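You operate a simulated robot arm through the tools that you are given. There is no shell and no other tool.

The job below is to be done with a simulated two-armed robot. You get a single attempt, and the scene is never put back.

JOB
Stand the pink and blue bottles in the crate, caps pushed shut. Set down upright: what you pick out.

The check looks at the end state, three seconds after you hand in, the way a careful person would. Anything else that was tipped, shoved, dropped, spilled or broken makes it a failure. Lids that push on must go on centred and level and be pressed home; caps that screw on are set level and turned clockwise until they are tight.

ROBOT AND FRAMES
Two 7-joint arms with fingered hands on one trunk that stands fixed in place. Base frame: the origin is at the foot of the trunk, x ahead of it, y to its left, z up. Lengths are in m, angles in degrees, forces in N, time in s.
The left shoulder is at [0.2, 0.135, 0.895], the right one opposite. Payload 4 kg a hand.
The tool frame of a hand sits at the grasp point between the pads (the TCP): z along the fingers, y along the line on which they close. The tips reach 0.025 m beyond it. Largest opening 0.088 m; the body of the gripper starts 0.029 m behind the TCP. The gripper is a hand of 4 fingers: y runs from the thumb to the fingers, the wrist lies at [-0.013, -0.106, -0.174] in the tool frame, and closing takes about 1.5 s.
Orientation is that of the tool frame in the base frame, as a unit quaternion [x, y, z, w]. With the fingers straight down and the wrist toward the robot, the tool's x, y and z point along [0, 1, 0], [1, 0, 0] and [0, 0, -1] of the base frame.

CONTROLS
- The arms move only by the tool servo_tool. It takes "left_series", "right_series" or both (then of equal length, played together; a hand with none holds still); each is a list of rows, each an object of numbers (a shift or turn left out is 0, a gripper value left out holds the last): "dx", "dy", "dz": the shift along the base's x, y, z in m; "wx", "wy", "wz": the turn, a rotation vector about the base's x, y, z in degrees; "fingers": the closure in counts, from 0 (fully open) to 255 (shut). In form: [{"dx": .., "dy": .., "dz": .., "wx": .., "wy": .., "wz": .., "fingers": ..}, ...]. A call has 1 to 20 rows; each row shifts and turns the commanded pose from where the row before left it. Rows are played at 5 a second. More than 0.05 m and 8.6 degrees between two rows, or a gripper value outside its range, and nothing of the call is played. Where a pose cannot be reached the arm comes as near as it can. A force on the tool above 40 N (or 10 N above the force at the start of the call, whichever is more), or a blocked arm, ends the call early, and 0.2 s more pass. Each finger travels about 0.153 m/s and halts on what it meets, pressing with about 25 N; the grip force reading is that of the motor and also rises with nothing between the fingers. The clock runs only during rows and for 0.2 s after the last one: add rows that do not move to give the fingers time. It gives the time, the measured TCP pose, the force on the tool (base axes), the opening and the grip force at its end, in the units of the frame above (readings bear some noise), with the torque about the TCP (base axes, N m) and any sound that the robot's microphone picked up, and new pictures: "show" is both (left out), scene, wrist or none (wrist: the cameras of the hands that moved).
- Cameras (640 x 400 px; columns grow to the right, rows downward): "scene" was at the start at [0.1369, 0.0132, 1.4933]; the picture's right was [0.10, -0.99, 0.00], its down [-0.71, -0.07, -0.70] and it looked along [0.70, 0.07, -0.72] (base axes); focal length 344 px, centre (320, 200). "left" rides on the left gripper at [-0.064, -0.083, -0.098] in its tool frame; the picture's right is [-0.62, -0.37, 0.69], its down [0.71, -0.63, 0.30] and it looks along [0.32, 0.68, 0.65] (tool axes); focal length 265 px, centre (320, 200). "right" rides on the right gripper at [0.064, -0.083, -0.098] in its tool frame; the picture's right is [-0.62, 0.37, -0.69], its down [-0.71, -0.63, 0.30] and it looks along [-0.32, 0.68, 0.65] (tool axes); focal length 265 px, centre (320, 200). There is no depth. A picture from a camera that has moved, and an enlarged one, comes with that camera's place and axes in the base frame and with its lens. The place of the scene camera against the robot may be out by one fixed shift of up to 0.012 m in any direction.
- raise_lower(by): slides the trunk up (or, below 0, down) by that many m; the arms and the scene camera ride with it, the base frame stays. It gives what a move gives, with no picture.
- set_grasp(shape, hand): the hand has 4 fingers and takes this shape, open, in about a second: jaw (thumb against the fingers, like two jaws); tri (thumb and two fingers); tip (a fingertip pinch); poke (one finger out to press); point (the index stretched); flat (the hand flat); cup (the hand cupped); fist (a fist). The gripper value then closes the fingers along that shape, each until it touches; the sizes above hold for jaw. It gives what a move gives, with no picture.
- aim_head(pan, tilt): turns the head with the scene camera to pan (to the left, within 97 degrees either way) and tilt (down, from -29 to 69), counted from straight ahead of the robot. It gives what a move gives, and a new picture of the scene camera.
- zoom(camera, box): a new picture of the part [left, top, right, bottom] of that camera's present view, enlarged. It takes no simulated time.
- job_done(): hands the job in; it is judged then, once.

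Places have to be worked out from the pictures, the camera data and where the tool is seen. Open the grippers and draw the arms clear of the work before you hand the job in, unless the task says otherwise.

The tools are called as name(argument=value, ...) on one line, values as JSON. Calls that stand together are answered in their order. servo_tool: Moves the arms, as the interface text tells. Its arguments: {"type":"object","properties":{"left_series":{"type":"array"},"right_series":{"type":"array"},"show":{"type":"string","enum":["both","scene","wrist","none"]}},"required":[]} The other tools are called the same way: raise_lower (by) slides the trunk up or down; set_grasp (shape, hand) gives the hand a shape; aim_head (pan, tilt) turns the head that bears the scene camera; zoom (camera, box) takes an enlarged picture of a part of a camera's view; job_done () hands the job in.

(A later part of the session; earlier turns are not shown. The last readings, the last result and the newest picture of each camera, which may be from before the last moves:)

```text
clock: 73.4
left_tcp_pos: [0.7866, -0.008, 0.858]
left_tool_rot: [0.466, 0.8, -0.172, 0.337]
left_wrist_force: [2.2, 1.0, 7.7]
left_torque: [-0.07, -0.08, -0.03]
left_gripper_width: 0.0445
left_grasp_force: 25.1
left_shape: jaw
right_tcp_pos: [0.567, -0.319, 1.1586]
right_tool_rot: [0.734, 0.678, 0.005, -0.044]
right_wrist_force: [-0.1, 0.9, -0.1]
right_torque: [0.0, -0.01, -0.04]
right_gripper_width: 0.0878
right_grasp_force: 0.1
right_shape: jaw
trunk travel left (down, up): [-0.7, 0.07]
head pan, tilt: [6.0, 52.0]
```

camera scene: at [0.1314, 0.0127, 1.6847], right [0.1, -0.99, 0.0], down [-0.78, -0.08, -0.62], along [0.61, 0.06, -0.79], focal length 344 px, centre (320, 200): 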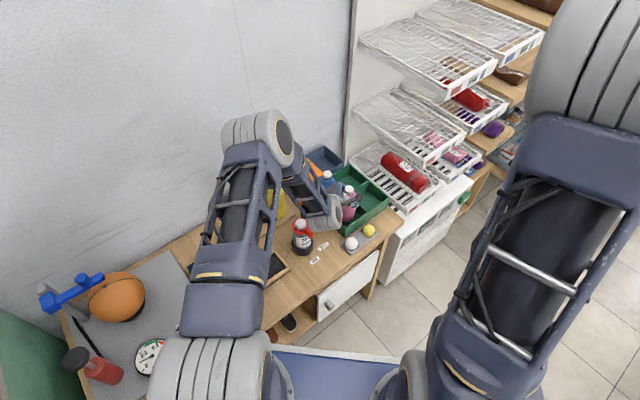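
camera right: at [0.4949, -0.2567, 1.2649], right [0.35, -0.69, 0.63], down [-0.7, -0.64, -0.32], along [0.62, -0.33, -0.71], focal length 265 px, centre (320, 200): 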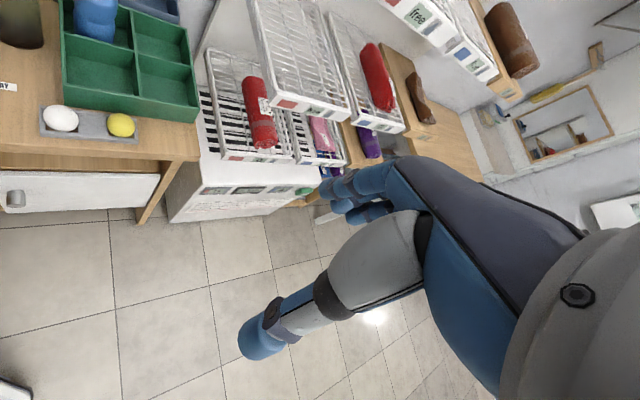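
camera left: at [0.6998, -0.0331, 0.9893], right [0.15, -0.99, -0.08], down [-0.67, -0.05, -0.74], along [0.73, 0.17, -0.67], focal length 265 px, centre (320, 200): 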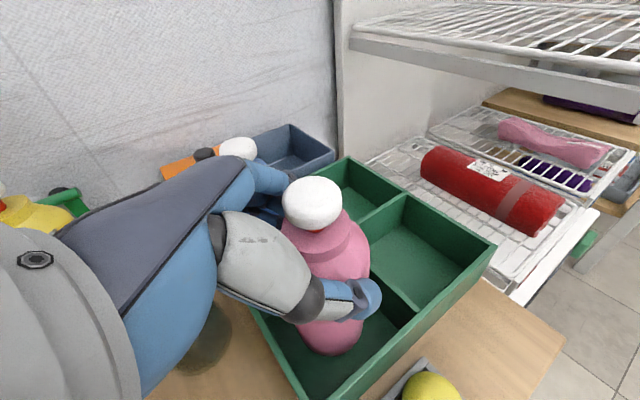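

Floor contact confirmed. I ease up 2 mm, then open gradually.

servo_tool(left_series=[{"dz": 0.002}, {"fingers": 110}, {"fingers": 95}, {"fingers": 80}, {"fingers": 65}, {"fingers": 50}, {"fingers": 42}, {}, {}])

zoom(camera="scene", box=[280, 130, 420, 250])

zoom(camera="left", box=[220, 120, 480, 400])

```text
clock: 75.4
left_tcp_pos: [0.7874, -0.0068, 0.8594]
left_tool_rot: [0.466, 0.8, -0.173, 0.336]
left_wrist_force: [0.2, 0.3, 0.1]
left_torque: [0.01, 0.02, -0.01]
left_gripper_width: 0.0735
left_grasp_force: 0.0
left_shape: jaw
right_tcp_pos: [0.5662, -0.3203, 1.1583]
right_tool_rot: [0.734, 0.678, 0.005, -0.045]
right_wrist_force: [-0.5, -0.4, 0.0]
right_torque: [-0.01, 0.02, -0.02]
right_gripper_width: 0.0879
right_grasp_force: 0.0
right_shape: jaw
trunk travel left (down, up): [-0.7, 0.07]
head pan, tilt: [6.0, 52.0]
camera scene: at [0.1313, 0.0127, 1.6847], right [0.1, -0.99, 0.0], down [-0.78, -0.08, -0.62], along [0.61, 0.06, -0.79], focal length 344 px, centre (320, 200)
camera left: at [0.6998, -0.0329, 0.9692], right [0.15, -0.99, -0.08], down [-0.67, -0.05, -0.74], along [0.73, 0.16, -0.67], focal length 265 px, centre (320, 200)
```

scene: 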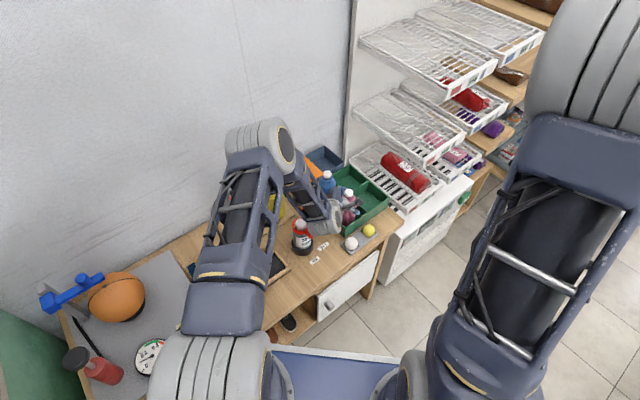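
left: 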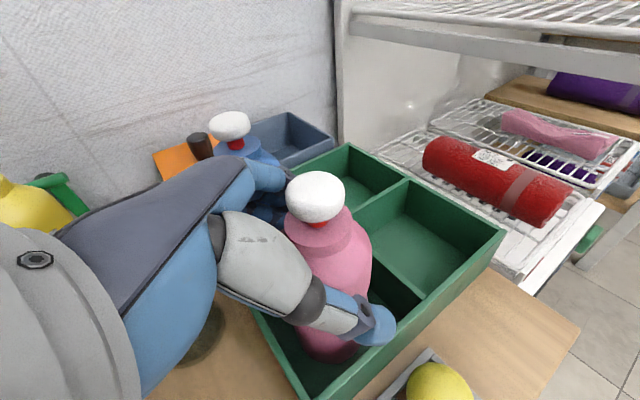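

```text
3.33 times, centred on (350, 190) of scene
camera zoom: at [0.1313, 0.0127, 1.6847], right [0.1, -0.99, 0.0], down [-0.78, -0.08, -0.62], along [0.61, 0.06, -0.79], focal length 1148 px, centre (220, 233)
```

zoom: 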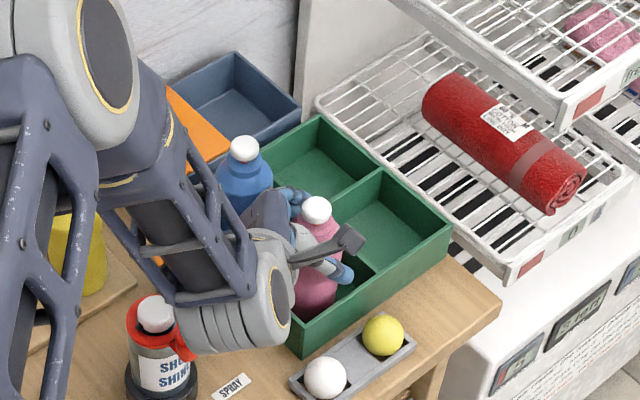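

```text
1.43 times, centred on (350, 260) of left
camera zoom: at [0.6998, -0.0329, 0.9692], right [0.15, -0.99, -0.08], down [-0.67, -0.05, -0.74], along [0.73, 0.16, -0.67], focal length 379 px, centre (277, 114)
```

zoom: 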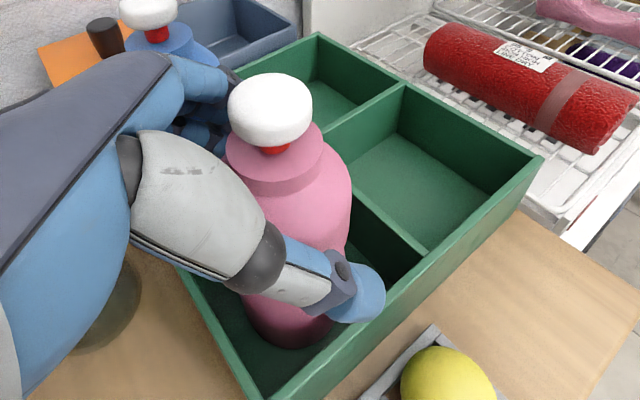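

Pink stands free in the near compartment. I withdraw the left hand straight up.

servo_tool(left_series=[{"dz": 0.006}, {"dz": 0.01}, {"dz": 0.015}, {"dz": 0.02}, {"dz": 0.025}, {"dz": 0.03}, {"dz": 0.03}, {"dz": 0.03}, {"dz": 0.03}, {}])

zoom(camera="scene", box=[280, 130, 420, 250])

```text
clock: 77.6
left_tcp_pos: [0.7869, -0.0086, 1.0552]
left_tool_rot: [0.466, 0.8, -0.172, 0.336]
left_wrist_force: [0.6, -0.7, -0.9]
left_torque: [-0.03, 0.01, 0.03]
left_gripper_width: 0.0732
left_grasp_force: 0.0
left_shape: jaw
right_tcp_pos: [0.5652, -0.3205, 1.158]
right_tool_rot: [0.734, 0.678, 0.005, -0.044]
right_wrist_force: [0.1, -0.3, -0.2]
right_torque: [-0.02, 0.0, 0.0]
right_gripper_width: 0.0877
right_grasp_force: 0.1
right_shape: jaw
trunk travel left (down, up): [-0.7, 0.07]
head pan, tilt: [6.0, 52.0]
camera scene: at [0.1313, 0.0127, 1.6847], right [0.1, -0.99, 0.0], down [-0.78, -0.08, -0.62], along [0.61, 0.06, -0.79], focal length 344 px, centre (320, 200)
camera left: at [0.6997, -0.0329, 1.1651], right [0.15, -0.99, -0.08], down [-0.67, -0.05, -0.74], along [0.73, 0.16, -0.67], focal length 265 px, centre (320, 200)
```

scene: 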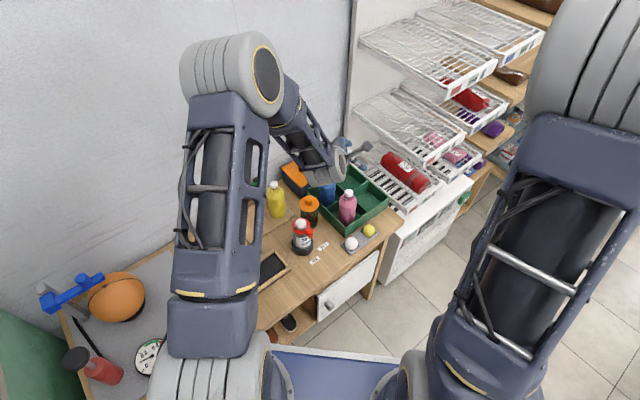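
left: 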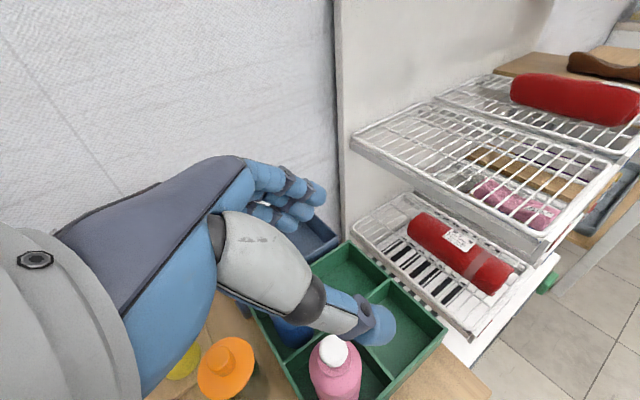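

```text
3.33 times, centred on (350, 190) of scene
camera zoom: at [0.1313, 0.0127, 1.6847], right [0.1, -0.99, 0.0], down [-0.78, -0.08, -0.62], along [0.61, 0.06, -0.79], focal length 1148 px, centre (220, 233)
```

zoom: 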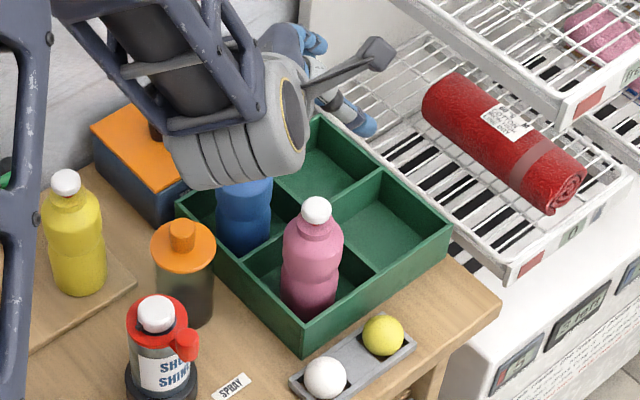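

Both bottles stand upright in the crate, other items undisturbed. Now I turn the left hand to point straight down above the crate and close it, to use the closed fingertips as a presser.

servo_tool(left_series=[{"dz": 0.02, "wz": -6}, {"dz": 0.02, "wz": -6}, {"dz": 0.01, "wz": -6}, {"wz": -6}, {"wz": -6}, {"wx": 7.4}, {"wx": 7.4}, {"wx": 7.4}, {"wx": 7.4}, {"wx": 7.4}, {"wx": 7.4}, {"fingers": 120}, {"fingers": 200}, {"fingers": 255}, {}, {}, {}])

zoom(camera="scene", box=[260, 100, 420, 240])

```text
clock: 81.2
left_tcp_pos: [0.7877, -0.0073, 1.1043]
left_tool_rot: [0.715, 0.699, 0.012, 0.01]
left_wrist_force: [-0.1, -0.3, 0.2]
left_torque: [0.02, 0.0, 0.02]
left_gripper_width: 0.0
left_grasp_force: 25.1
left_shape: jaw
right_tcp_pos: [0.5671, -0.3195, 1.1581]
right_tool_rot: [0.734, 0.678, 0.006, -0.044]
right_wrist_force: [-1.0, 0.2, 0.2]
right_torque: [-0.01, -0.02, -0.01]
right_gripper_width: 0.0878
right_grasp_force: 0.1
right_shape: jaw
trunk travel left (down, up): [-0.7, 0.07]
head pan, tilt: [6.0, 52.0]
camera scene: at [0.1313, 0.0127, 1.6847], right [0.1, -0.99, 0.0], down [-0.78, -0.08, -0.62], along [0.61, 0.06, -0.79], focal length 344 px, centre (320, 200)
camera left: at [0.6992, -0.0705, 1.1989], right [-0.36, -0.61, -0.71], down [-0.6, 0.73, -0.32], along [0.71, 0.31, -0.63], focal length 265 px, centre (320, 200)
```

scene: 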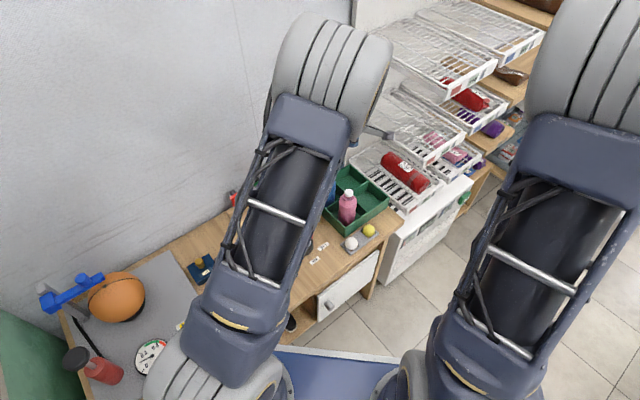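
left: 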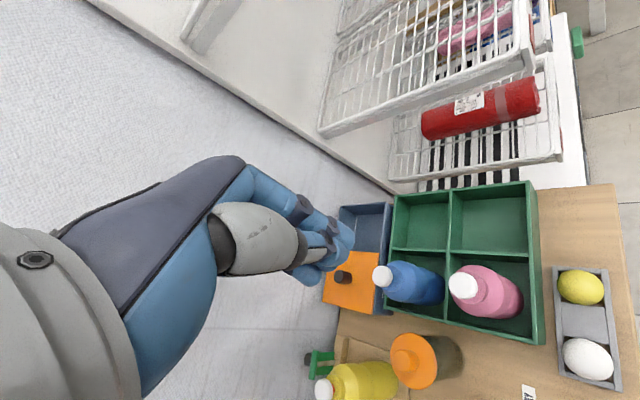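

```text
2.86 times, centred on (340, 170) of scene
camera zoom: at [0.1313, 0.0127, 1.6847], right [0.1, -0.99, 0.0], down [-0.78, -0.08, -0.62], along [0.61, 0.06, -0.79], focal length 984 px, centre (263, 286)
```

zoom: 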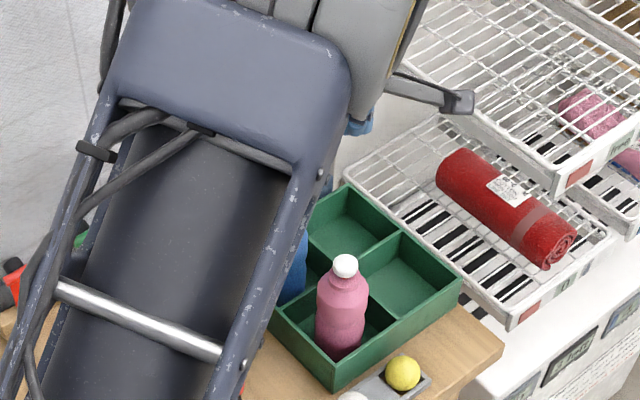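

Caps and bottles are visible from here. I try the "poke" shape to see whether a single straight fingertip gives a better-defined presser.

set_grasp(hand="left", shape="poke")

servo_tool(left_series=[{}, {}, {}], show="wrist")

zoom(camera="left", box=[200, 130, 480, 330])

zoom(camera="right", box=[0, 0, 320, 200])

```text
clock: 82.1
left_tcp_pos: [0.7876, -0.007, 1.106]
left_tool_rot: [0.715, 0.699, 0.01, 0.011]
left_wrist_force: [0.3, 0.3, -0.2]
left_torque: [0.0, -0.04, -0.02]
left_gripper_width: 0.0
left_grasp_force: 0.0
left_shape: poke
right_tcp_pos: [0.5667, -0.3202, 1.1588]
right_tool_rot: [0.734, 0.678, 0.006, -0.043]
right_wrist_force: [-0.2, 1.1, -0.8]
right_torque: [-0.03, 0.0, -0.03]
right_gripper_width: 0.088
right_grasp_force: 0.1
right_shape: jaw
trunk travel left (down, up): [-0.7, 0.07]
head pan, tilt: [6.0, 52.0]
```

```text
clock: 82.9
left_tcp_pos: [0.7878, -0.0073, 1.1046]
left_tool_rot: [0.715, 0.699, 0.012, 0.011]
left_wrist_force: [0.3, 0.4, 0.5]
left_torque: [0.01, -0.01, 0.0]
left_gripper_width: 0.0
left_grasp_force: 0.1
left_shape: poke
right_tcp_pos: [0.5671, -0.3185, 1.1584]
right_tool_rot: [0.734, 0.678, 0.005, -0.045]
right_wrist_force: [1.2, 0.2, 0.3]
right_torque: [0.0, 0.03, 0.03]
right_gripper_width: 0.0882
right_grasp_force: 0.2
right_shape: jaw
trunk travel left (down, up): [-0.7, 0.07]
head pan, tilt: [6.0, 52.0]
camera left: at [0.6992, -0.0705, 1.1989], right [-0.36, -0.61, -0.71], down [-0.6, 0.73, -0.32], along [0.71, 0.31, -0.63], focal length 265 px, centre (320, 200)
```

left: 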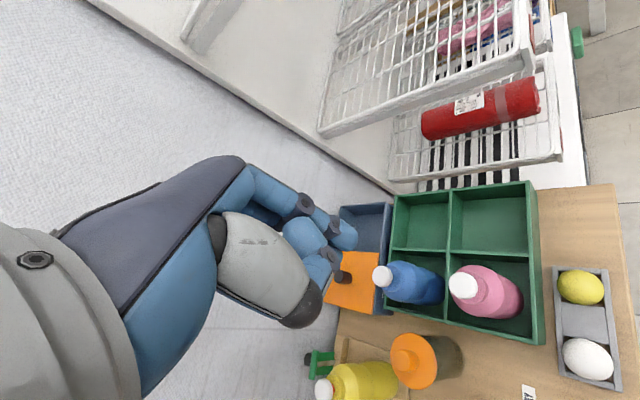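

```text
2.00 times, centred on (340, 230) of left
camera zoom: at [0.6992, -0.0705, 1.1989], right [-0.36, -0.61, -0.71], down [-0.6, 0.73, -0.32], along [0.71, 0.31, -0.63], focal length 531 px, centre (280, 140)
```

zoom: 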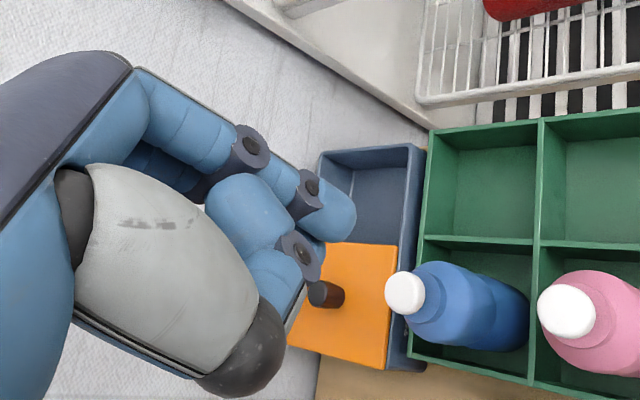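

```text
2.00 times, centred on (160, 100) of right
camera zoom: at [0.4949, -0.2568, 1.2649], right [0.35, -0.69, 0.63], down [-0.7, -0.64, -0.32], along [0.62, -0.33, -0.71], focal length 531 px, centre (640, 400)
```

zoom: 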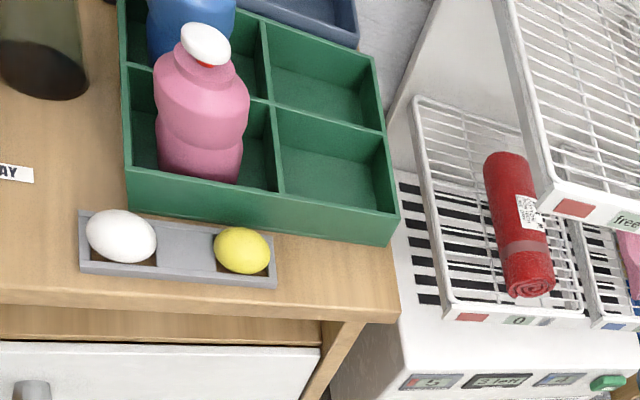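

In poke, the index tip lies ≈1 cm to −y of the TCP axis and ~2.2 cm beyond it. I turn the right hand so its camera can watch the pressing from the side.

servo_tool(right_series=[{"wz": 7.5}, {"wz": 7.5}, {"wz": 7.5}, {"wz": 7.5}, {"wy": -7.5}, {"wy": -7.5}, {}], show="wrist")

```text
clock: 84.5
left_tcp_pos: [0.7871, -0.0069, 1.105]
left_tool_rot: [0.715, 0.699, 0.012, 0.012]
left_wrist_force: [-0.5, 0.6, 0.7]
left_torque: [-0.01, -0.02, -0.01]
left_gripper_width: 0.0
left_grasp_force: 0.1
left_shape: poke
right_tcp_pos: [0.5668, -0.3198, 1.158]
right_tool_rot: [0.529, 0.844, 0.064, 0.067]
right_wrist_force: [0.0, -0.4, -0.2]
right_torque: [-0.02, -0.01, 0.0]
right_gripper_width: 0.0883
right_grasp_force: 0.1
right_shape: jaw
trunk travel left (down, up): [-0.7, 0.07]
head pan, tilt: [6.0, 52.0]
camera right: at [0.4487, -0.3017, 1.2362], right [0.47, -0.42, 0.78], down [-0.19, -0.91, -0.38], along [0.86, 0.03, -0.5], focal length 265 px, centre (320, 200)
```

right: 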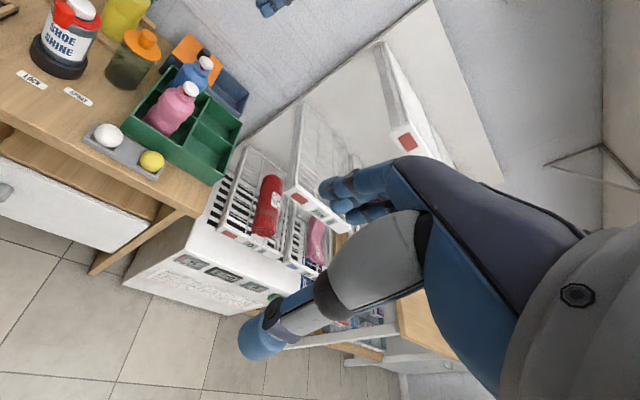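

The right camera sees both caps. Pink cap averages ≈(0.783,-0.0125); I move the left index tip above it and lower to about 3 cm over the cap to check alignment.

servo_tool(left_series=[{"dx": -0.0066, "dy": 0.0044}, {"dz": -0.03}, {"dz": -0.03}, {"dz": -0.03}, {"dz": -0.03}, {"dz": -0.02}, {}, {}])

zoom(camera="right", box=[100, 0, 340, 180])

zoom(camera="left", box=[220, 150, 500, 350])

```text
clock: 86.3
left_tcp_pos: [0.7805, -0.0024, 0.9651]
left_tool_rot: [0.715, 0.699, 0.011, 0.011]
left_wrist_force: [-0.7, -0.3, -0.5]
left_torque: [0.02, 0.02, 0.01]
left_gripper_width: 0.0002
left_grasp_force: 0.1
left_shape: poke
right_tcp_pos: [0.5666, -0.3196, 1.1578]
right_tool_rot: [0.53, 0.843, 0.064, 0.066]
right_wrist_force: [-0.3, 0.4, -0.3]
right_torque: [-0.01, 0.03, -0.03]
right_gripper_width: 0.0878
right_grasp_force: 0.1
right_shape: jaw
trunk travel left (down, up): [-0.7, 0.07]
head pan, tilt: [6.0, 52.0]
camera scene: at [0.1313, 0.0127, 1.6847], right [0.1, -0.99, 0.0], down [-0.78, -0.08, -0.62], along [0.61, 0.06, -0.79], focal length 344 px, centre (320, 200)
camera left: at [0.6924, -0.0655, 1.0585], right [-0.36, -0.61, -0.71], down [-0.6, 0.73, -0.32], along [0.71, 0.31, -0.63], focal length 265 px, centre (320, 200)
```

scene: 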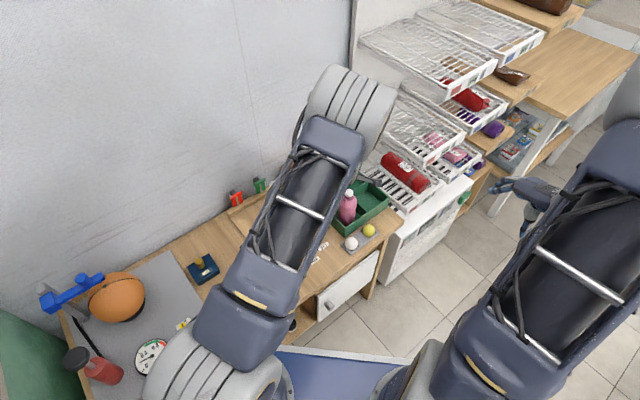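
left: 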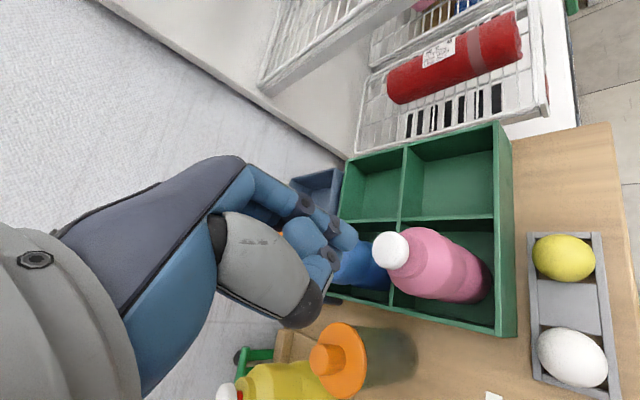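

```text
2.22 times, centred on (220, 90) of right
camera zoom: at [0.4487, -0.3017, 1.2364], right [0.47, -0.42, 0.78], down [-0.19, -0.91, -0.38], along [0.86, 0.03, -0.51], focal length 590 px, centre (542, 444)
```

zoom: 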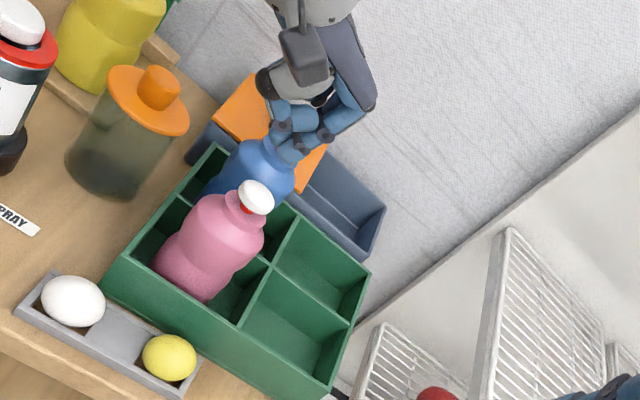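

```text
2.00 times, centred on (360, 250) of left
camera zoom: at [0.6924, -0.0655, 1.0585], right [-0.36, -0.61, -0.71], down [-0.6, 0.73, -0.32], along [0.71, 0.31, -0.63], focal length 531 px, centre (240, 100)
```

zoom: 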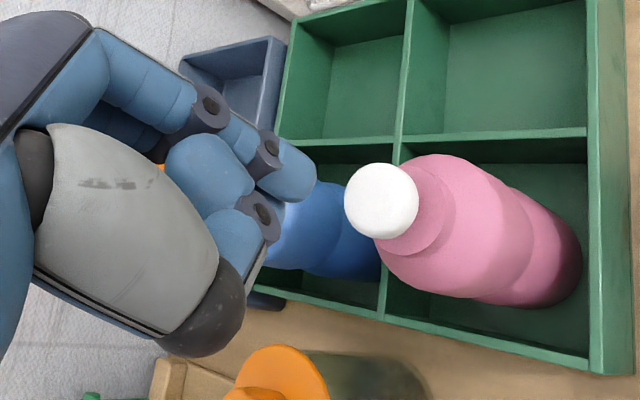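

The right camera confirms the index tip is almost exactly over the pink cap (≈2–3 mm off in y). I shift −2 mm in y and lower to just above the cap.

servo_tool(left_series=[{"dy": -0.002}, {"dz": -0.01}, {"dz": -0.01}, {}], show="none")

zoom(camera="right", box=[160, 40, 260, 120])

zoom(camera="left", box=[260, 180, 460, 330])

zoom(camera="scene", box=[320, 170, 380, 240])

```text
clock: 87.3
left_tcp_pos: [0.7823, -0.0054, 0.9466]
left_tool_rot: [0.716, 0.698, 0.013, 0.012]
left_wrist_force: [-0.4, -0.1, -0.4]
left_torque: [-0.01, 0.01, -0.01]
left_gripper_width: 0.0
left_grasp_force: 0.1
left_shape: poke
right_tcp_pos: [0.5668, -0.3204, 1.1574]
right_tool_rot: [0.53, 0.843, 0.063, 0.068]
right_wrist_force: [-0.4, 0.0, -0.1]
right_torque: [0.0, 0.01, -0.01]
right_gripper_width: 0.088
right_grasp_force: 0.1
right_shape: jaw
trunk travel left (down, up): [-0.7, 0.07]
head pan, tilt: [6.0, 52.0]
```

```text
5.00 times, centred on (210, 80) of right
camera zoom: at [0.4487, -0.3017, 1.2364], right [0.47, -0.42, 0.78], down [-0.19, -0.91, -0.38], along [0.86, 0.03, -0.51], focal length 1327 px, centre (870, 800)
```

zoom: 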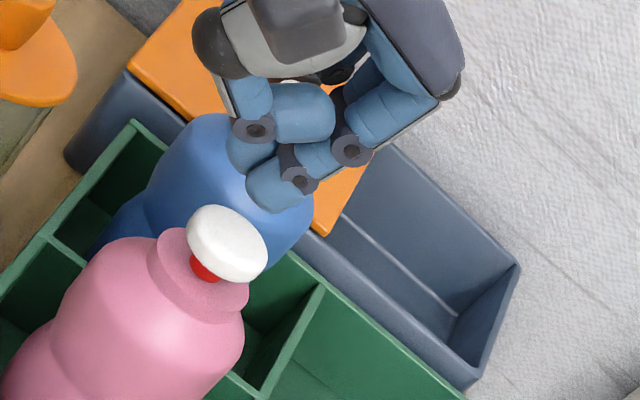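

```text
2.67 times, centred on (360, 255) of left
camera zoom: at [0.6926, -0.0679, 1.0385], right [-0.36, -0.61, -0.71], down [-0.6, 0.73, -0.32], along [0.71, 0.31, -0.63], focal length 708 px, centre (213, 53)
```

zoom: 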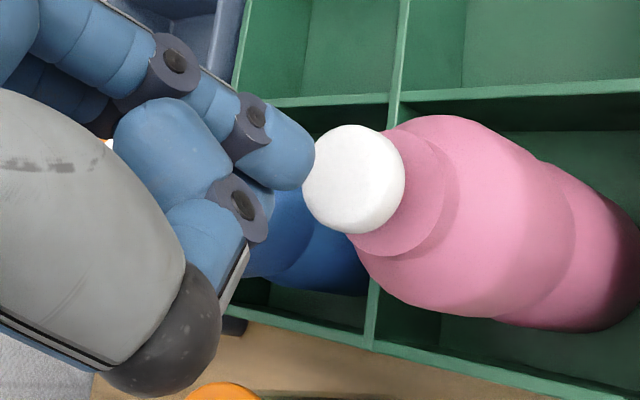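

```text
5.71 times, centred on (350, 205) of scene
camera zoom: at [0.1313, 0.0127, 1.6847], right [0.1, -0.99, 0.0], down [-0.78, -0.08, -0.62], along [0.61, 0.06, -0.79], focal length 1968 px, centre (149, 171)
```

zoom: 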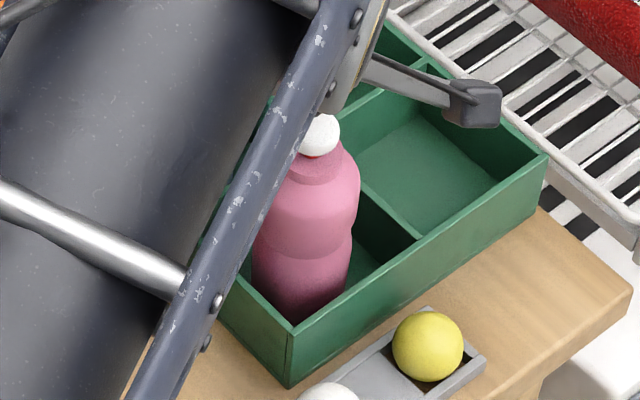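

Tip predicted ≈(0.785,-0.015), cap ≈(0.7815,-0.0165); I shift (−3,−1) mm and lower until first contact, watching forces.

servo_tool(left_series=[{"dx": -0.003, "dy": -0.001}, {"dz": -0.006}, {"dz": -0.005}, {"dz": -0.003}, {}], show="none")

zoom(camera="right", box=[160, 40, 260, 120])

zoom(camera="left", box=[260, 180, 460, 330])

```text
clock: 88.5
left_tcp_pos: [0.7784, -0.005, 0.9309]
left_tool_rot: [0.715, 0.699, 0.012, 0.012]
left_wrist_force: [0.2, -0.8, -1.0]
left_torque: [-0.01, -0.02, 0.01]
left_gripper_width: 0.0
left_grasp_force: 0.0
left_shape: poke
right_tcp_pos: [0.5673, -0.3208, 1.1571]
right_tool_rot: [0.53, 0.843, 0.063, 0.067]
right_wrist_force: [0.3, -0.5, 0.0]
right_torque: [-0.03, -0.01, -0.01]
right_gripper_width: 0.088
right_grasp_force: 0.0
right_shape: jaw
trunk travel left (down, up): [-0.7, 0.07]
head pan, tilt: [6.0, 52.0]
```

```text
5.00 times, centred on (210, 80) of right
camera zoom: at [0.4487, -0.3017, 1.2364], right [0.47, -0.42, 0.78], down [-0.19, -0.91, -0.38], along [0.86, 0.03, -0.51], focal length 1327 px, centre (870, 800)
```

zoom: 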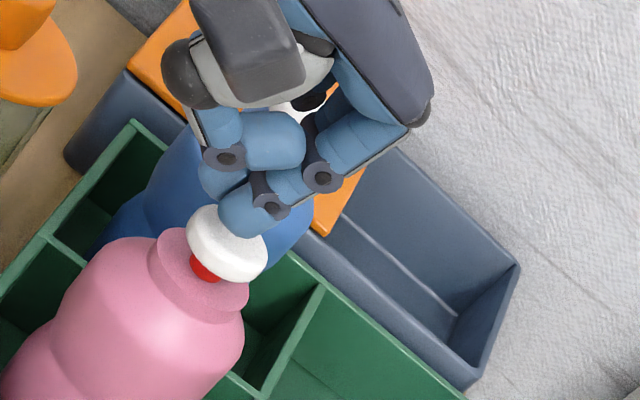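

```text
2.67 times, centred on (360, 255) of left
camera zoom: at [0.6896, -0.0692, 1.0248], right [-0.36, -0.61, -0.71], down [-0.6, 0.73, -0.32], along [0.71, 0.31, -0.63], focal length 708 px, centre (213, 53)
```

zoom: 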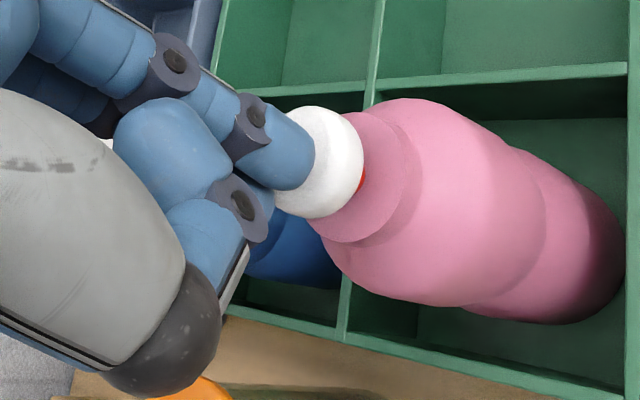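

Alignment looks right in both views. I continue down in 3 mm steps to make contact and begin pressing.

servo_tool(left_series=[{"dz": -0.003}, {"dz": -0.002}, {}], show="none")

servo_tool(left_series=[{"dz": -0.002}, {"dz": -0.002}, {}], show="none")

zoom(camera="right", box=[160, 40, 260, 120])

```text
clock: 89.3
left_tcp_pos: [0.7778, -0.0063, 0.9254]
left_tool_rot: [0.715, 0.699, 0.012, 0.011]
left_wrist_force: [0.8, 0.6, 1.1]
left_torque: [0.01, 0.01, 0.0]
left_gripper_width: 0.0
left_grasp_force: 0.1
left_shape: poke
right_tcp_pos: [0.5673, -0.3201, 1.1568]
right_tool_rot: [0.53, 0.843, 0.064, 0.067]
right_wrist_force: [0.0, -0.4, -0.2]
right_torque: [-0.01, -0.03, 0.01]
right_gripper_width: 0.0878
right_grasp_force: 0.1
right_shape: jaw
trunk travel left (down, up): [-0.7, 0.07]
head pan, tilt: [6.0, 52.0]
```

```text
clock: 90.1
left_tcp_pos: [0.7777, -0.0057, 0.9214]
left_tool_rot: [0.715, 0.699, 0.011, 0.01]
left_wrist_force: [-1.2, 0.4, 0.7]
left_torque: [-0.02, -0.01, -0.03]
left_gripper_width: 0.0
left_grasp_force: 0.1
left_shape: poke
right_tcp_pos: [0.5667, -0.3184, 1.1556]
right_tool_rot: [0.53, 0.843, 0.064, 0.068]
right_wrist_force: [-1.0, 0.5, 0.3]
right_torque: [-0.02, 0.05, -0.01]
right_gripper_width: 0.0877
right_grasp_force: 0.1
right_shape: jaw
trunk travel left (down, up): [-0.7, 0.07]
head pan, tilt: [6.0, 52.0]
```

```text
5.00 times, centred on (210, 80) of right
camera zoom: at [0.4487, -0.3017, 1.2364], right [0.47, -0.42, 0.78], down [-0.19, -0.91, -0.38], along [0.86, 0.03, -0.51], focal length 1327 px, centre (870, 800)
```

zoom: 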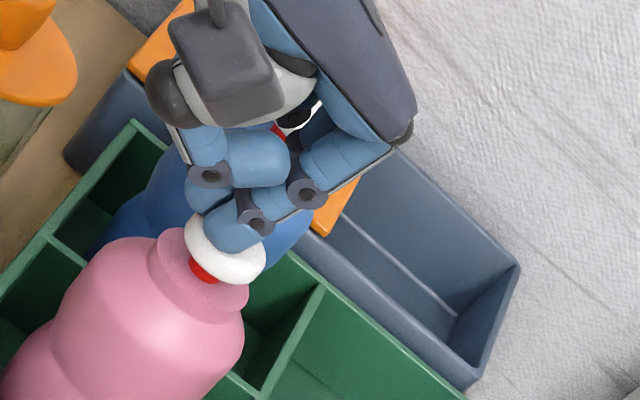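

No contact force yet although the tip appears level with the cap, so the tip may be beside it. I look from the left and scene cameras before going further.

zoom(camera="left", box=[260, 180, 420, 300])

zoom(camera="scene", box=[320, 170, 380, 220])

zoom(camera="right", box=[185, 65, 225, 105])

```text
3.33 times, centred on (340, 240) of left
camera zoom: at [0.6895, -0.0693, 1.0157], right [-0.36, -0.61, -0.71], down [-0.6, 0.73, -0.32], along [0.71, 0.31, -0.63], focal length 885 px, centre (253, 67)
```

zoom: 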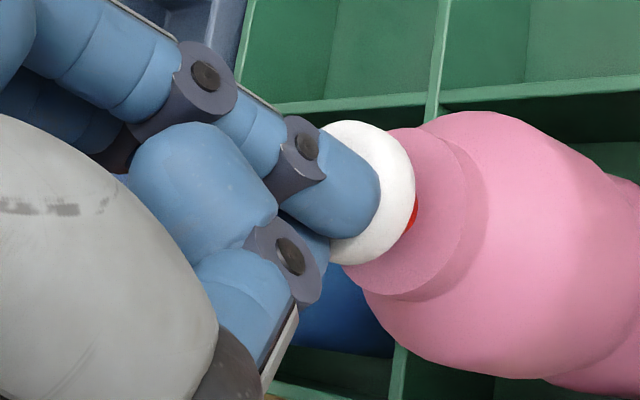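

```text
8.00 times, centred on (350, 195) of scene
camera zoom: at [0.1312, 0.0127, 1.6847], right [0.1, -0.99, 0.0], down [-0.78, -0.08, -0.62], along [0.61, 0.06, -0.79], focal length 2755 px, centre (80, 240)
```

zoom: 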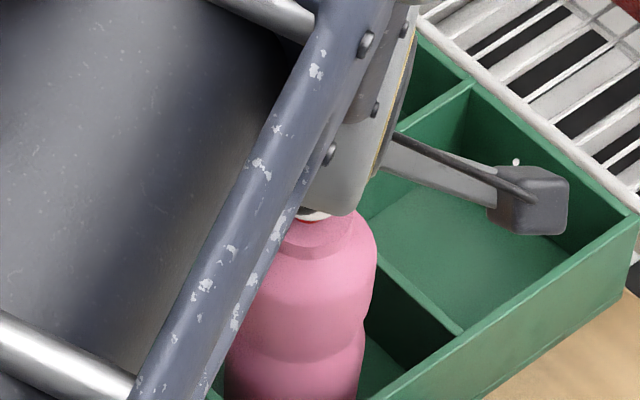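

```text
10.00 times, centred on (205, 85) of right
camera zoom: at [0.4487, -0.3017, 1.2364], right [0.47, -0.42, 0.78], down [-0.19, -0.91, -0.38], along [0.86, 0.03, -0.51], focal length 2654 px, centre (1470, 1350)
```

zoom: 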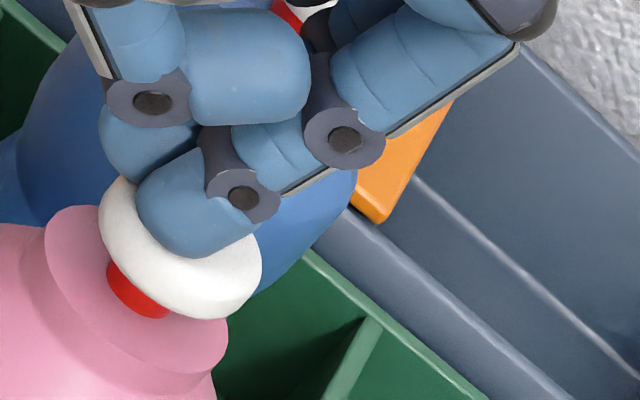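

Both wrist cameras look from similar directions, so depth is ambiguous. I raise the left finger 3 cm and move the right hand lower with more yaw so its camera gives a clearer side view.

servo_tool(left_series=[{"dz": 0.015}, {"dz": 0.015}, {}, {}, {}, {}, {}, {}, {}], right_series=[{"dx": 0.01, "dz": -0.025, "wz": 6.7}, {"dx": 0.01, "dz": -0.025, "wz": 6.7}, {"dx": 0.01, "dz": -0.025, "wz": 6.7}, {"dx": 0.01, "dz": -0.025, "wz": 6.7}, {"dx": 0.01, "dz": -0.025, "wz": 6.7}, {"dx": 0.01, "dz": -0.025, "wz": 6.7}, {"dx": 0.01}, {}, {}], show="wrist")

```text
clock: 92.1
left_tcp_pos: [0.7773, -0.0071, 0.9535]
left_tool_rot: [0.715, 0.699, 0.011, 0.011]
left_wrist_force: [0.3, -1.1, -0.2]
left_torque: [-0.01, 0.0, 0.01]
left_gripper_width: 0.0
left_grasp_force: 0.0
left_shape: poke
right_tcp_pos: [0.6351, -0.3191, 1.008]
right_tool_rot: [0.208, 0.974, 0.083, 0.042]
right_wrist_force: [0.1, -0.3, -0.3]
right_torque: [0.01, -0.02, 0.01]
right_gripper_width: 0.0879
right_grasp_force: 0.0
right_shape: jaw
trunk travel left (down, up): [-0.7, 0.07]
head pan, tilt: [6.0, 52.0]
camera right: at [0.5345, -0.383, 1.0869], right [0.63, -0.02, 0.78], down [0.44, -0.82, -0.38], along [0.64, 0.58, -0.51], focal length 265 px, centre (320, 200)
camera left: at [0.6895, -0.0692, 1.046], right [-0.36, -0.61, -0.71], down [-0.6, 0.73, -0.32], along [0.71, 0.31, -0.63], focal length 265 px, centre (320, 200)
```

right: 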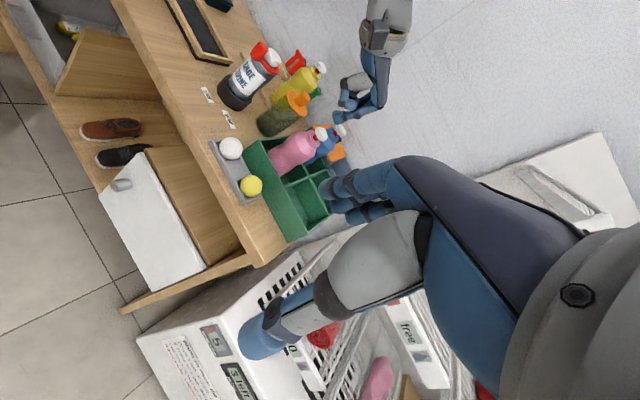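
left: 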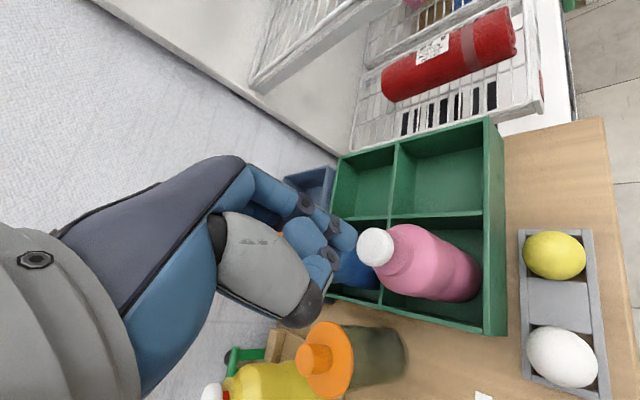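

Good side view now. Zooming in on the finger and caps.

zoom(camera="right", box=[280, 60, 400, 180])

zoom(camera="right", box=[300, 85, 360, 145])

```text
3.33 times, centred on (340, 120) of right
camera zoom: at [0.5345, -0.383, 1.0869], right [0.63, -0.02, 0.78], down [0.44, -0.82, -0.38], along [0.64, 0.58, -0.51], focal length 885 px, centre (253, 467)
```

zoom: 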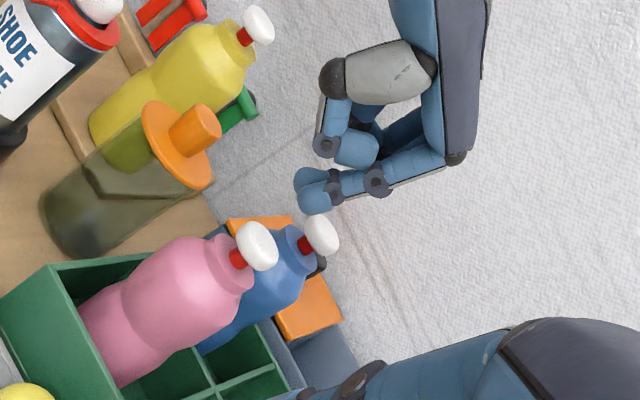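

```text
6.67 times, centred on (330, 115) of right
camera zoom: at [0.5345, -0.383, 1.0869], right [0.63, -0.02, 0.78], down [0.44, -0.82, -0.38], along [0.64, 0.58, -0.51], focal length 1769 px, centre (253, 767)
```

zoom: 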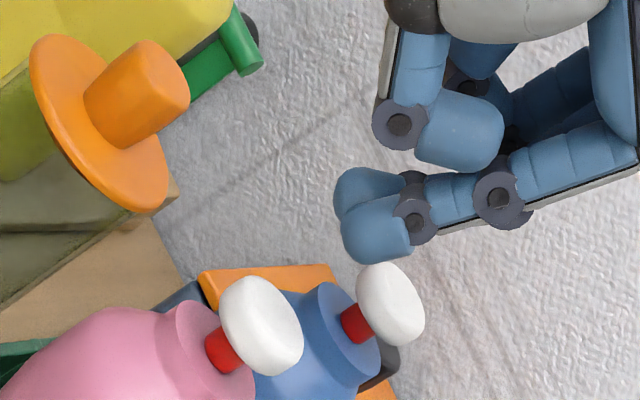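

Triangulation resolves it: tip sphere offset from TCP is (+2.5,−8.3,−17.5) mm, and the pink cap centre is really ≈(0.789,-0.0115,0.890) — lower than assumed. I shift (+9,+4) mm and lower to just above the cap.

servo_tool(left_series=[{"dx": 0.009, "dy": 0.004}, {"dz": -0.01}, {"dz": -0.01}, {}], show="none")

zoom(camera="right", box=[300, 85, 360, 145])

zoom(camera="left", box=[260, 180, 420, 300])

```text
clock: 93.1
left_tcp_pos: [0.7873, -0.003, 0.9321]
left_tool_rot: [0.715, 0.699, 0.012, 0.01]
left_wrist_force: [0.0, 0.8, -0.1]
left_torque: [0.01, -0.02, 0.01]
left_gripper_width: 0.0
left_grasp_force: 0.1
left_shape: poke
right_tcp_pos: [0.6365, -0.3194, 1.0073]
right_tool_rot: [0.208, 0.974, 0.083, 0.042]
right_wrist_force: [-0.6, -1.3, -0.5]
right_torque: [0.02, 0.04, 0.0]
right_gripper_width: 0.0878
right_grasp_force: 0.1
right_shape: jaw
trunk travel left (down, up): [-0.7, 0.07]
head pan, tilt: [6.0, 52.0]
```

```text
6.67 times, centred on (330, 115) of right
camera zoom: at [0.5344, -0.3829, 1.0871], right [0.63, -0.02, 0.78], down [0.44, -0.82, -0.38], along [0.64, 0.58, -0.51], focal length 1769 px, centre (253, 767)
```

zoom: 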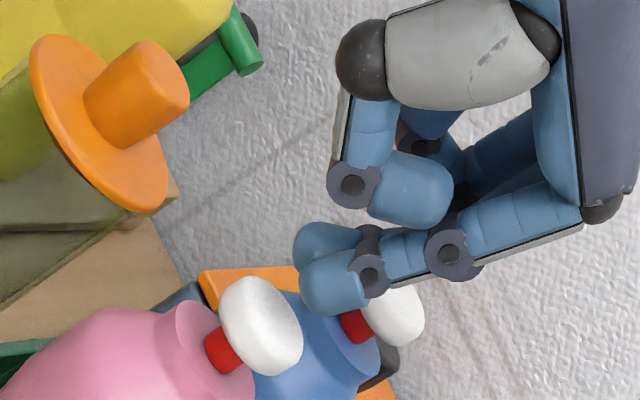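

```text
3.33 times, centred on (340, 240) of left
camera zoom: at [0.6985, -0.0654, 1.0258], right [-0.36, -0.61, -0.71], down [-0.6, 0.73, -0.32], along [0.71, 0.31, -0.63], focal length 885 px, centre (253, 67)
```

zoom: 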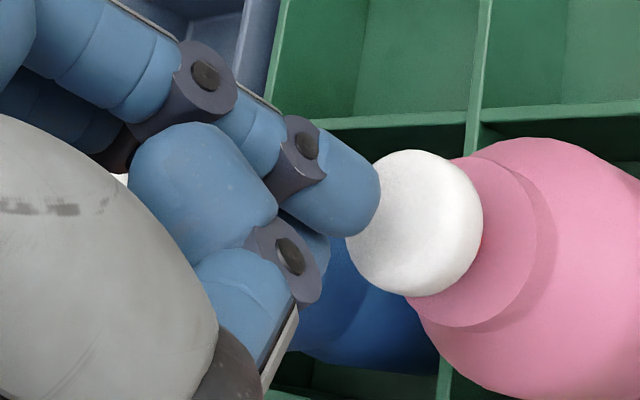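

Now the tip lies right on the cap's axis in both views. I lower to contact and press in small steps.

servo_tool(left_series=[{"dz": -0.006}, {"dz": -0.003}, {}], show="none")

servo_tool(left_series=[{"dz": -0.002}, {"dz": -0.002}, {}], show="none")

zoom(camera="right", box=[300, 85, 360, 145])

```text
clock: 93.9
left_tcp_pos: [0.7875, -0.0015, 0.9232]
left_tool_rot: [0.715, 0.699, 0.011, 0.011]
left_wrist_force: [0.2, 0.5, 0.9]
left_torque: [0.02, 0.03, -0.02]
left_gripper_width: 0.0
left_grasp_force: 0.0
left_shape: poke
right_tcp_pos: [0.6369, -0.3195, 1.0086]
right_tool_rot: [0.208, 0.974, 0.082, 0.041]
right_wrist_force: [0.1, -0.5, 0.4]
right_torque: [-0.01, -0.01, -0.01]
right_gripper_width: 0.0877
right_grasp_force: 0.1
right_shape: jaw
trunk travel left (down, up): [-0.7, 0.07]
head pan, tilt: [6.0, 52.0]
```

```text
clock: 94.7
left_tcp_pos: [0.7866, -0.0019, 0.9185]
left_tool_rot: [0.715, 0.699, 0.012, 0.011]
left_wrist_force: [0.3, 0.1, 0.1]
left_torque: [0.0, -0.01, 0.01]
left_gripper_width: 0.0002
left_grasp_force: 0.0
left_shape: poke
right_tcp_pos: [0.6365, -0.3202, 1.0079]
right_tool_rot: [0.208, 0.974, 0.083, 0.042]
right_wrist_force: [-0.7, -0.3, -0.2]
right_torque: [-0.01, 0.02, -0.02]
right_gripper_width: 0.088
right_grasp_force: 0.0
right_shape: jaw
trunk travel left (down, up): [-0.7, 0.07]
head pan, tilt: [6.0, 52.0]
```

```text
6.67 times, centred on (330, 115) of right
camera zoom: at [0.5344, -0.383, 1.087], right [0.63, -0.02, 0.78], down [0.44, -0.82, -0.38], along [0.64, 0.58, -0.51], focal length 1769 px, centre (253, 767)
```

zoom: 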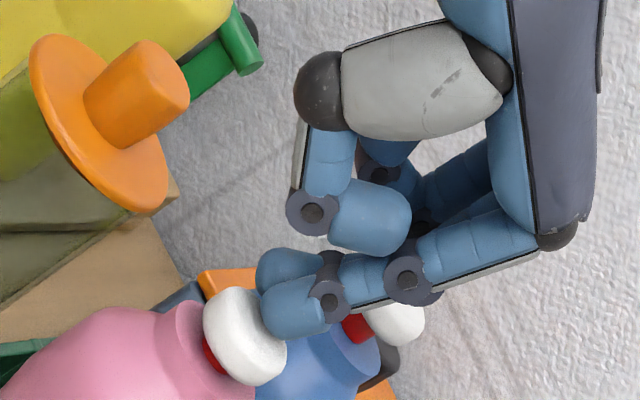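

The cap is already moving down along its axis (red ring shrinking). I continue pressing in 2 mm steps until firm.

servo_tool(left_series=[{"dz": -0.002}, {"dz": -0.001}, {}], show="none")

servo_tool(left_series=[{"dz": -0.001}, {"dz": -0.001}, {}], show="none")

zoom(camera="right", box=[300, 85, 360, 145])

```text
clock: 95.5
left_tcp_pos: [0.7873, -0.0013, 0.9152]
left_tool_rot: [0.715, 0.699, 0.012, 0.011]
left_wrist_force: [0.2, 0.0, 0.1]
left_torque: [-0.01, -0.05, 0.0]
left_gripper_width: 0.0002
left_grasp_force: 0.0
left_shape: poke
right_tcp_pos: [0.6364, -0.3198, 1.0083]
right_tool_rot: [0.208, 0.974, 0.083, 0.041]
right_wrist_force: [-0.6, 0.1, 0.1]
right_torque: [0.01, -0.02, 0.01]
right_gripper_width: 0.0876
right_grasp_force: 0.1
right_shape: jaw
trunk travel left (down, up): [-0.7, 0.07]
head pan, tilt: [6.0, 52.0]
```

```text
clock: 96.3
left_tcp_pos: [0.7857, -0.0022, 0.9142]
left_tool_rot: [0.715, 0.699, 0.012, 0.011]
left_wrist_force: [-0.9, 0.7, 1.5]
left_torque: [0.03, -0.03, 0.05]
left_gripper_width: 0.0
left_grasp_force: 0.1
left_shape: poke
right_tcp_pos: [0.6356, -0.3194, 1.0082]
right_tool_rot: [0.208, 0.974, 0.083, 0.042]
right_wrist_force: [-0.3, 0.7, -0.5]
right_torque: [-0.01, 0.01, 0.0]
right_gripper_width: 0.088
right_grasp_force: 0.1
right_shape: jaw
trunk travel left (down, up): [-0.7, 0.07]
head pan, tilt: [6.0, 52.0]
```

```text
6.67 times, centred on (330, 115) of right
camera zoom: at [0.5344, -0.3829, 1.0871], right [0.63, -0.02, 0.78], down [0.44, -0.82, -0.38], along [0.64, 0.58, -0.51], focal length 1769 px, centre (253, 767)
```

zoom: 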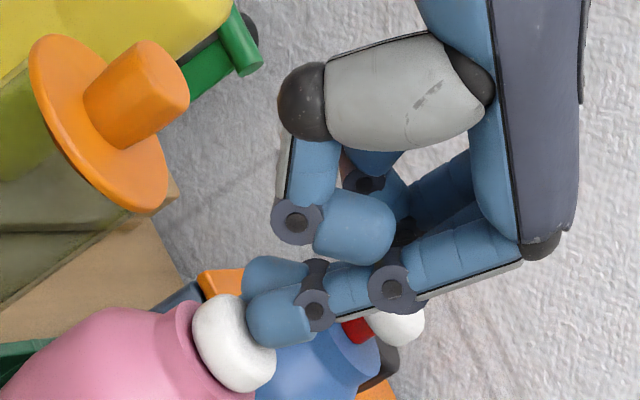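

Cap is nearly seated (no red visible) with low force so far. I press on until there's a firm stop.

servo_tool(left_series=[{"dz": -0.001}, {"dz": -0.001}, {"dz": -0.001}, {}], show="none")

servo_tool(left_series=[{"dz": -0.001}, {"dz": -0.001}, {}], show="none")

zoom(camera="right", box=[300, 85, 360, 145])

```text
clock: 97.3
left_tcp_pos: [0.7876, -0.0026, 0.9121]
left_tool_rot: [0.715, 0.699, 0.012, 0.011]
left_wrist_force: [-0.5, -0.2, 11.7]
left_torque: [0.04, 0.01, 0.01]
left_gripper_width: 0.0
left_grasp_force: 0.0
left_shape: poke
right_tcp_pos: [0.6355, -0.3195, 1.0089]
right_tool_rot: [0.207, 0.974, 0.082, 0.042]
right_wrist_force: [-0.1, 0.4, 0.0]
right_torque: [-0.01, -0.02, 0.0]
right_gripper_width: 0.0878
right_grasp_force: 0.0
right_shape: jaw
trunk travel left (down, up): [-0.7, 0.07]
head pan, tilt: [6.0, 52.0]
```

```text
clock: 98.1
left_tcp_pos: [0.787, -0.0027, 0.9097]
left_tool_rot: [0.716, 0.698, 0.013, 0.011]
left_wrist_force: [-0.3, 0.6, 19.8]
left_torque: [0.01, 0.02, 0.02]
left_gripper_width: 0.0
left_grasp_force: 0.1
left_shape: poke
right_tcp_pos: [0.6346, -0.3197, 1.0088]
right_tool_rot: [0.207, 0.974, 0.083, 0.041]
right_wrist_force: [1.3, -0.3, 0.3]
right_torque: [-0.03, 0.01, -0.01]
right_gripper_width: 0.088
right_grasp_force: 0.0
right_shape: jaw
trunk travel left (down, up): [-0.7, 0.07]
head pan, tilt: [6.0, 52.0]
```

```text
6.67 times, centred on (330, 115) of right
camera zoom: at [0.534, -0.3829, 1.0874], right [0.63, -0.02, 0.78], down [0.44, -0.82, -0.38], along [0.64, 0.58, -0.51], focal length 1769 px, centre (253, 767)
```

zoom: 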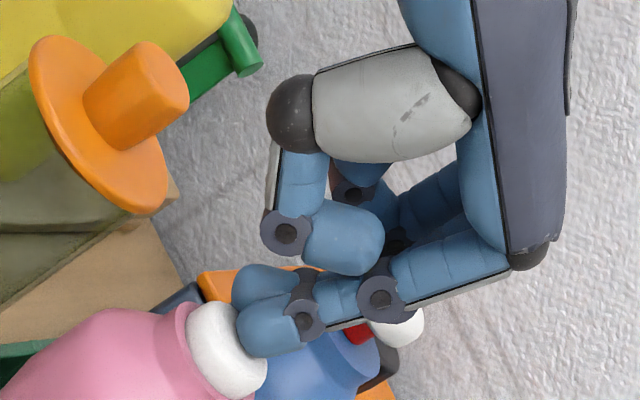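

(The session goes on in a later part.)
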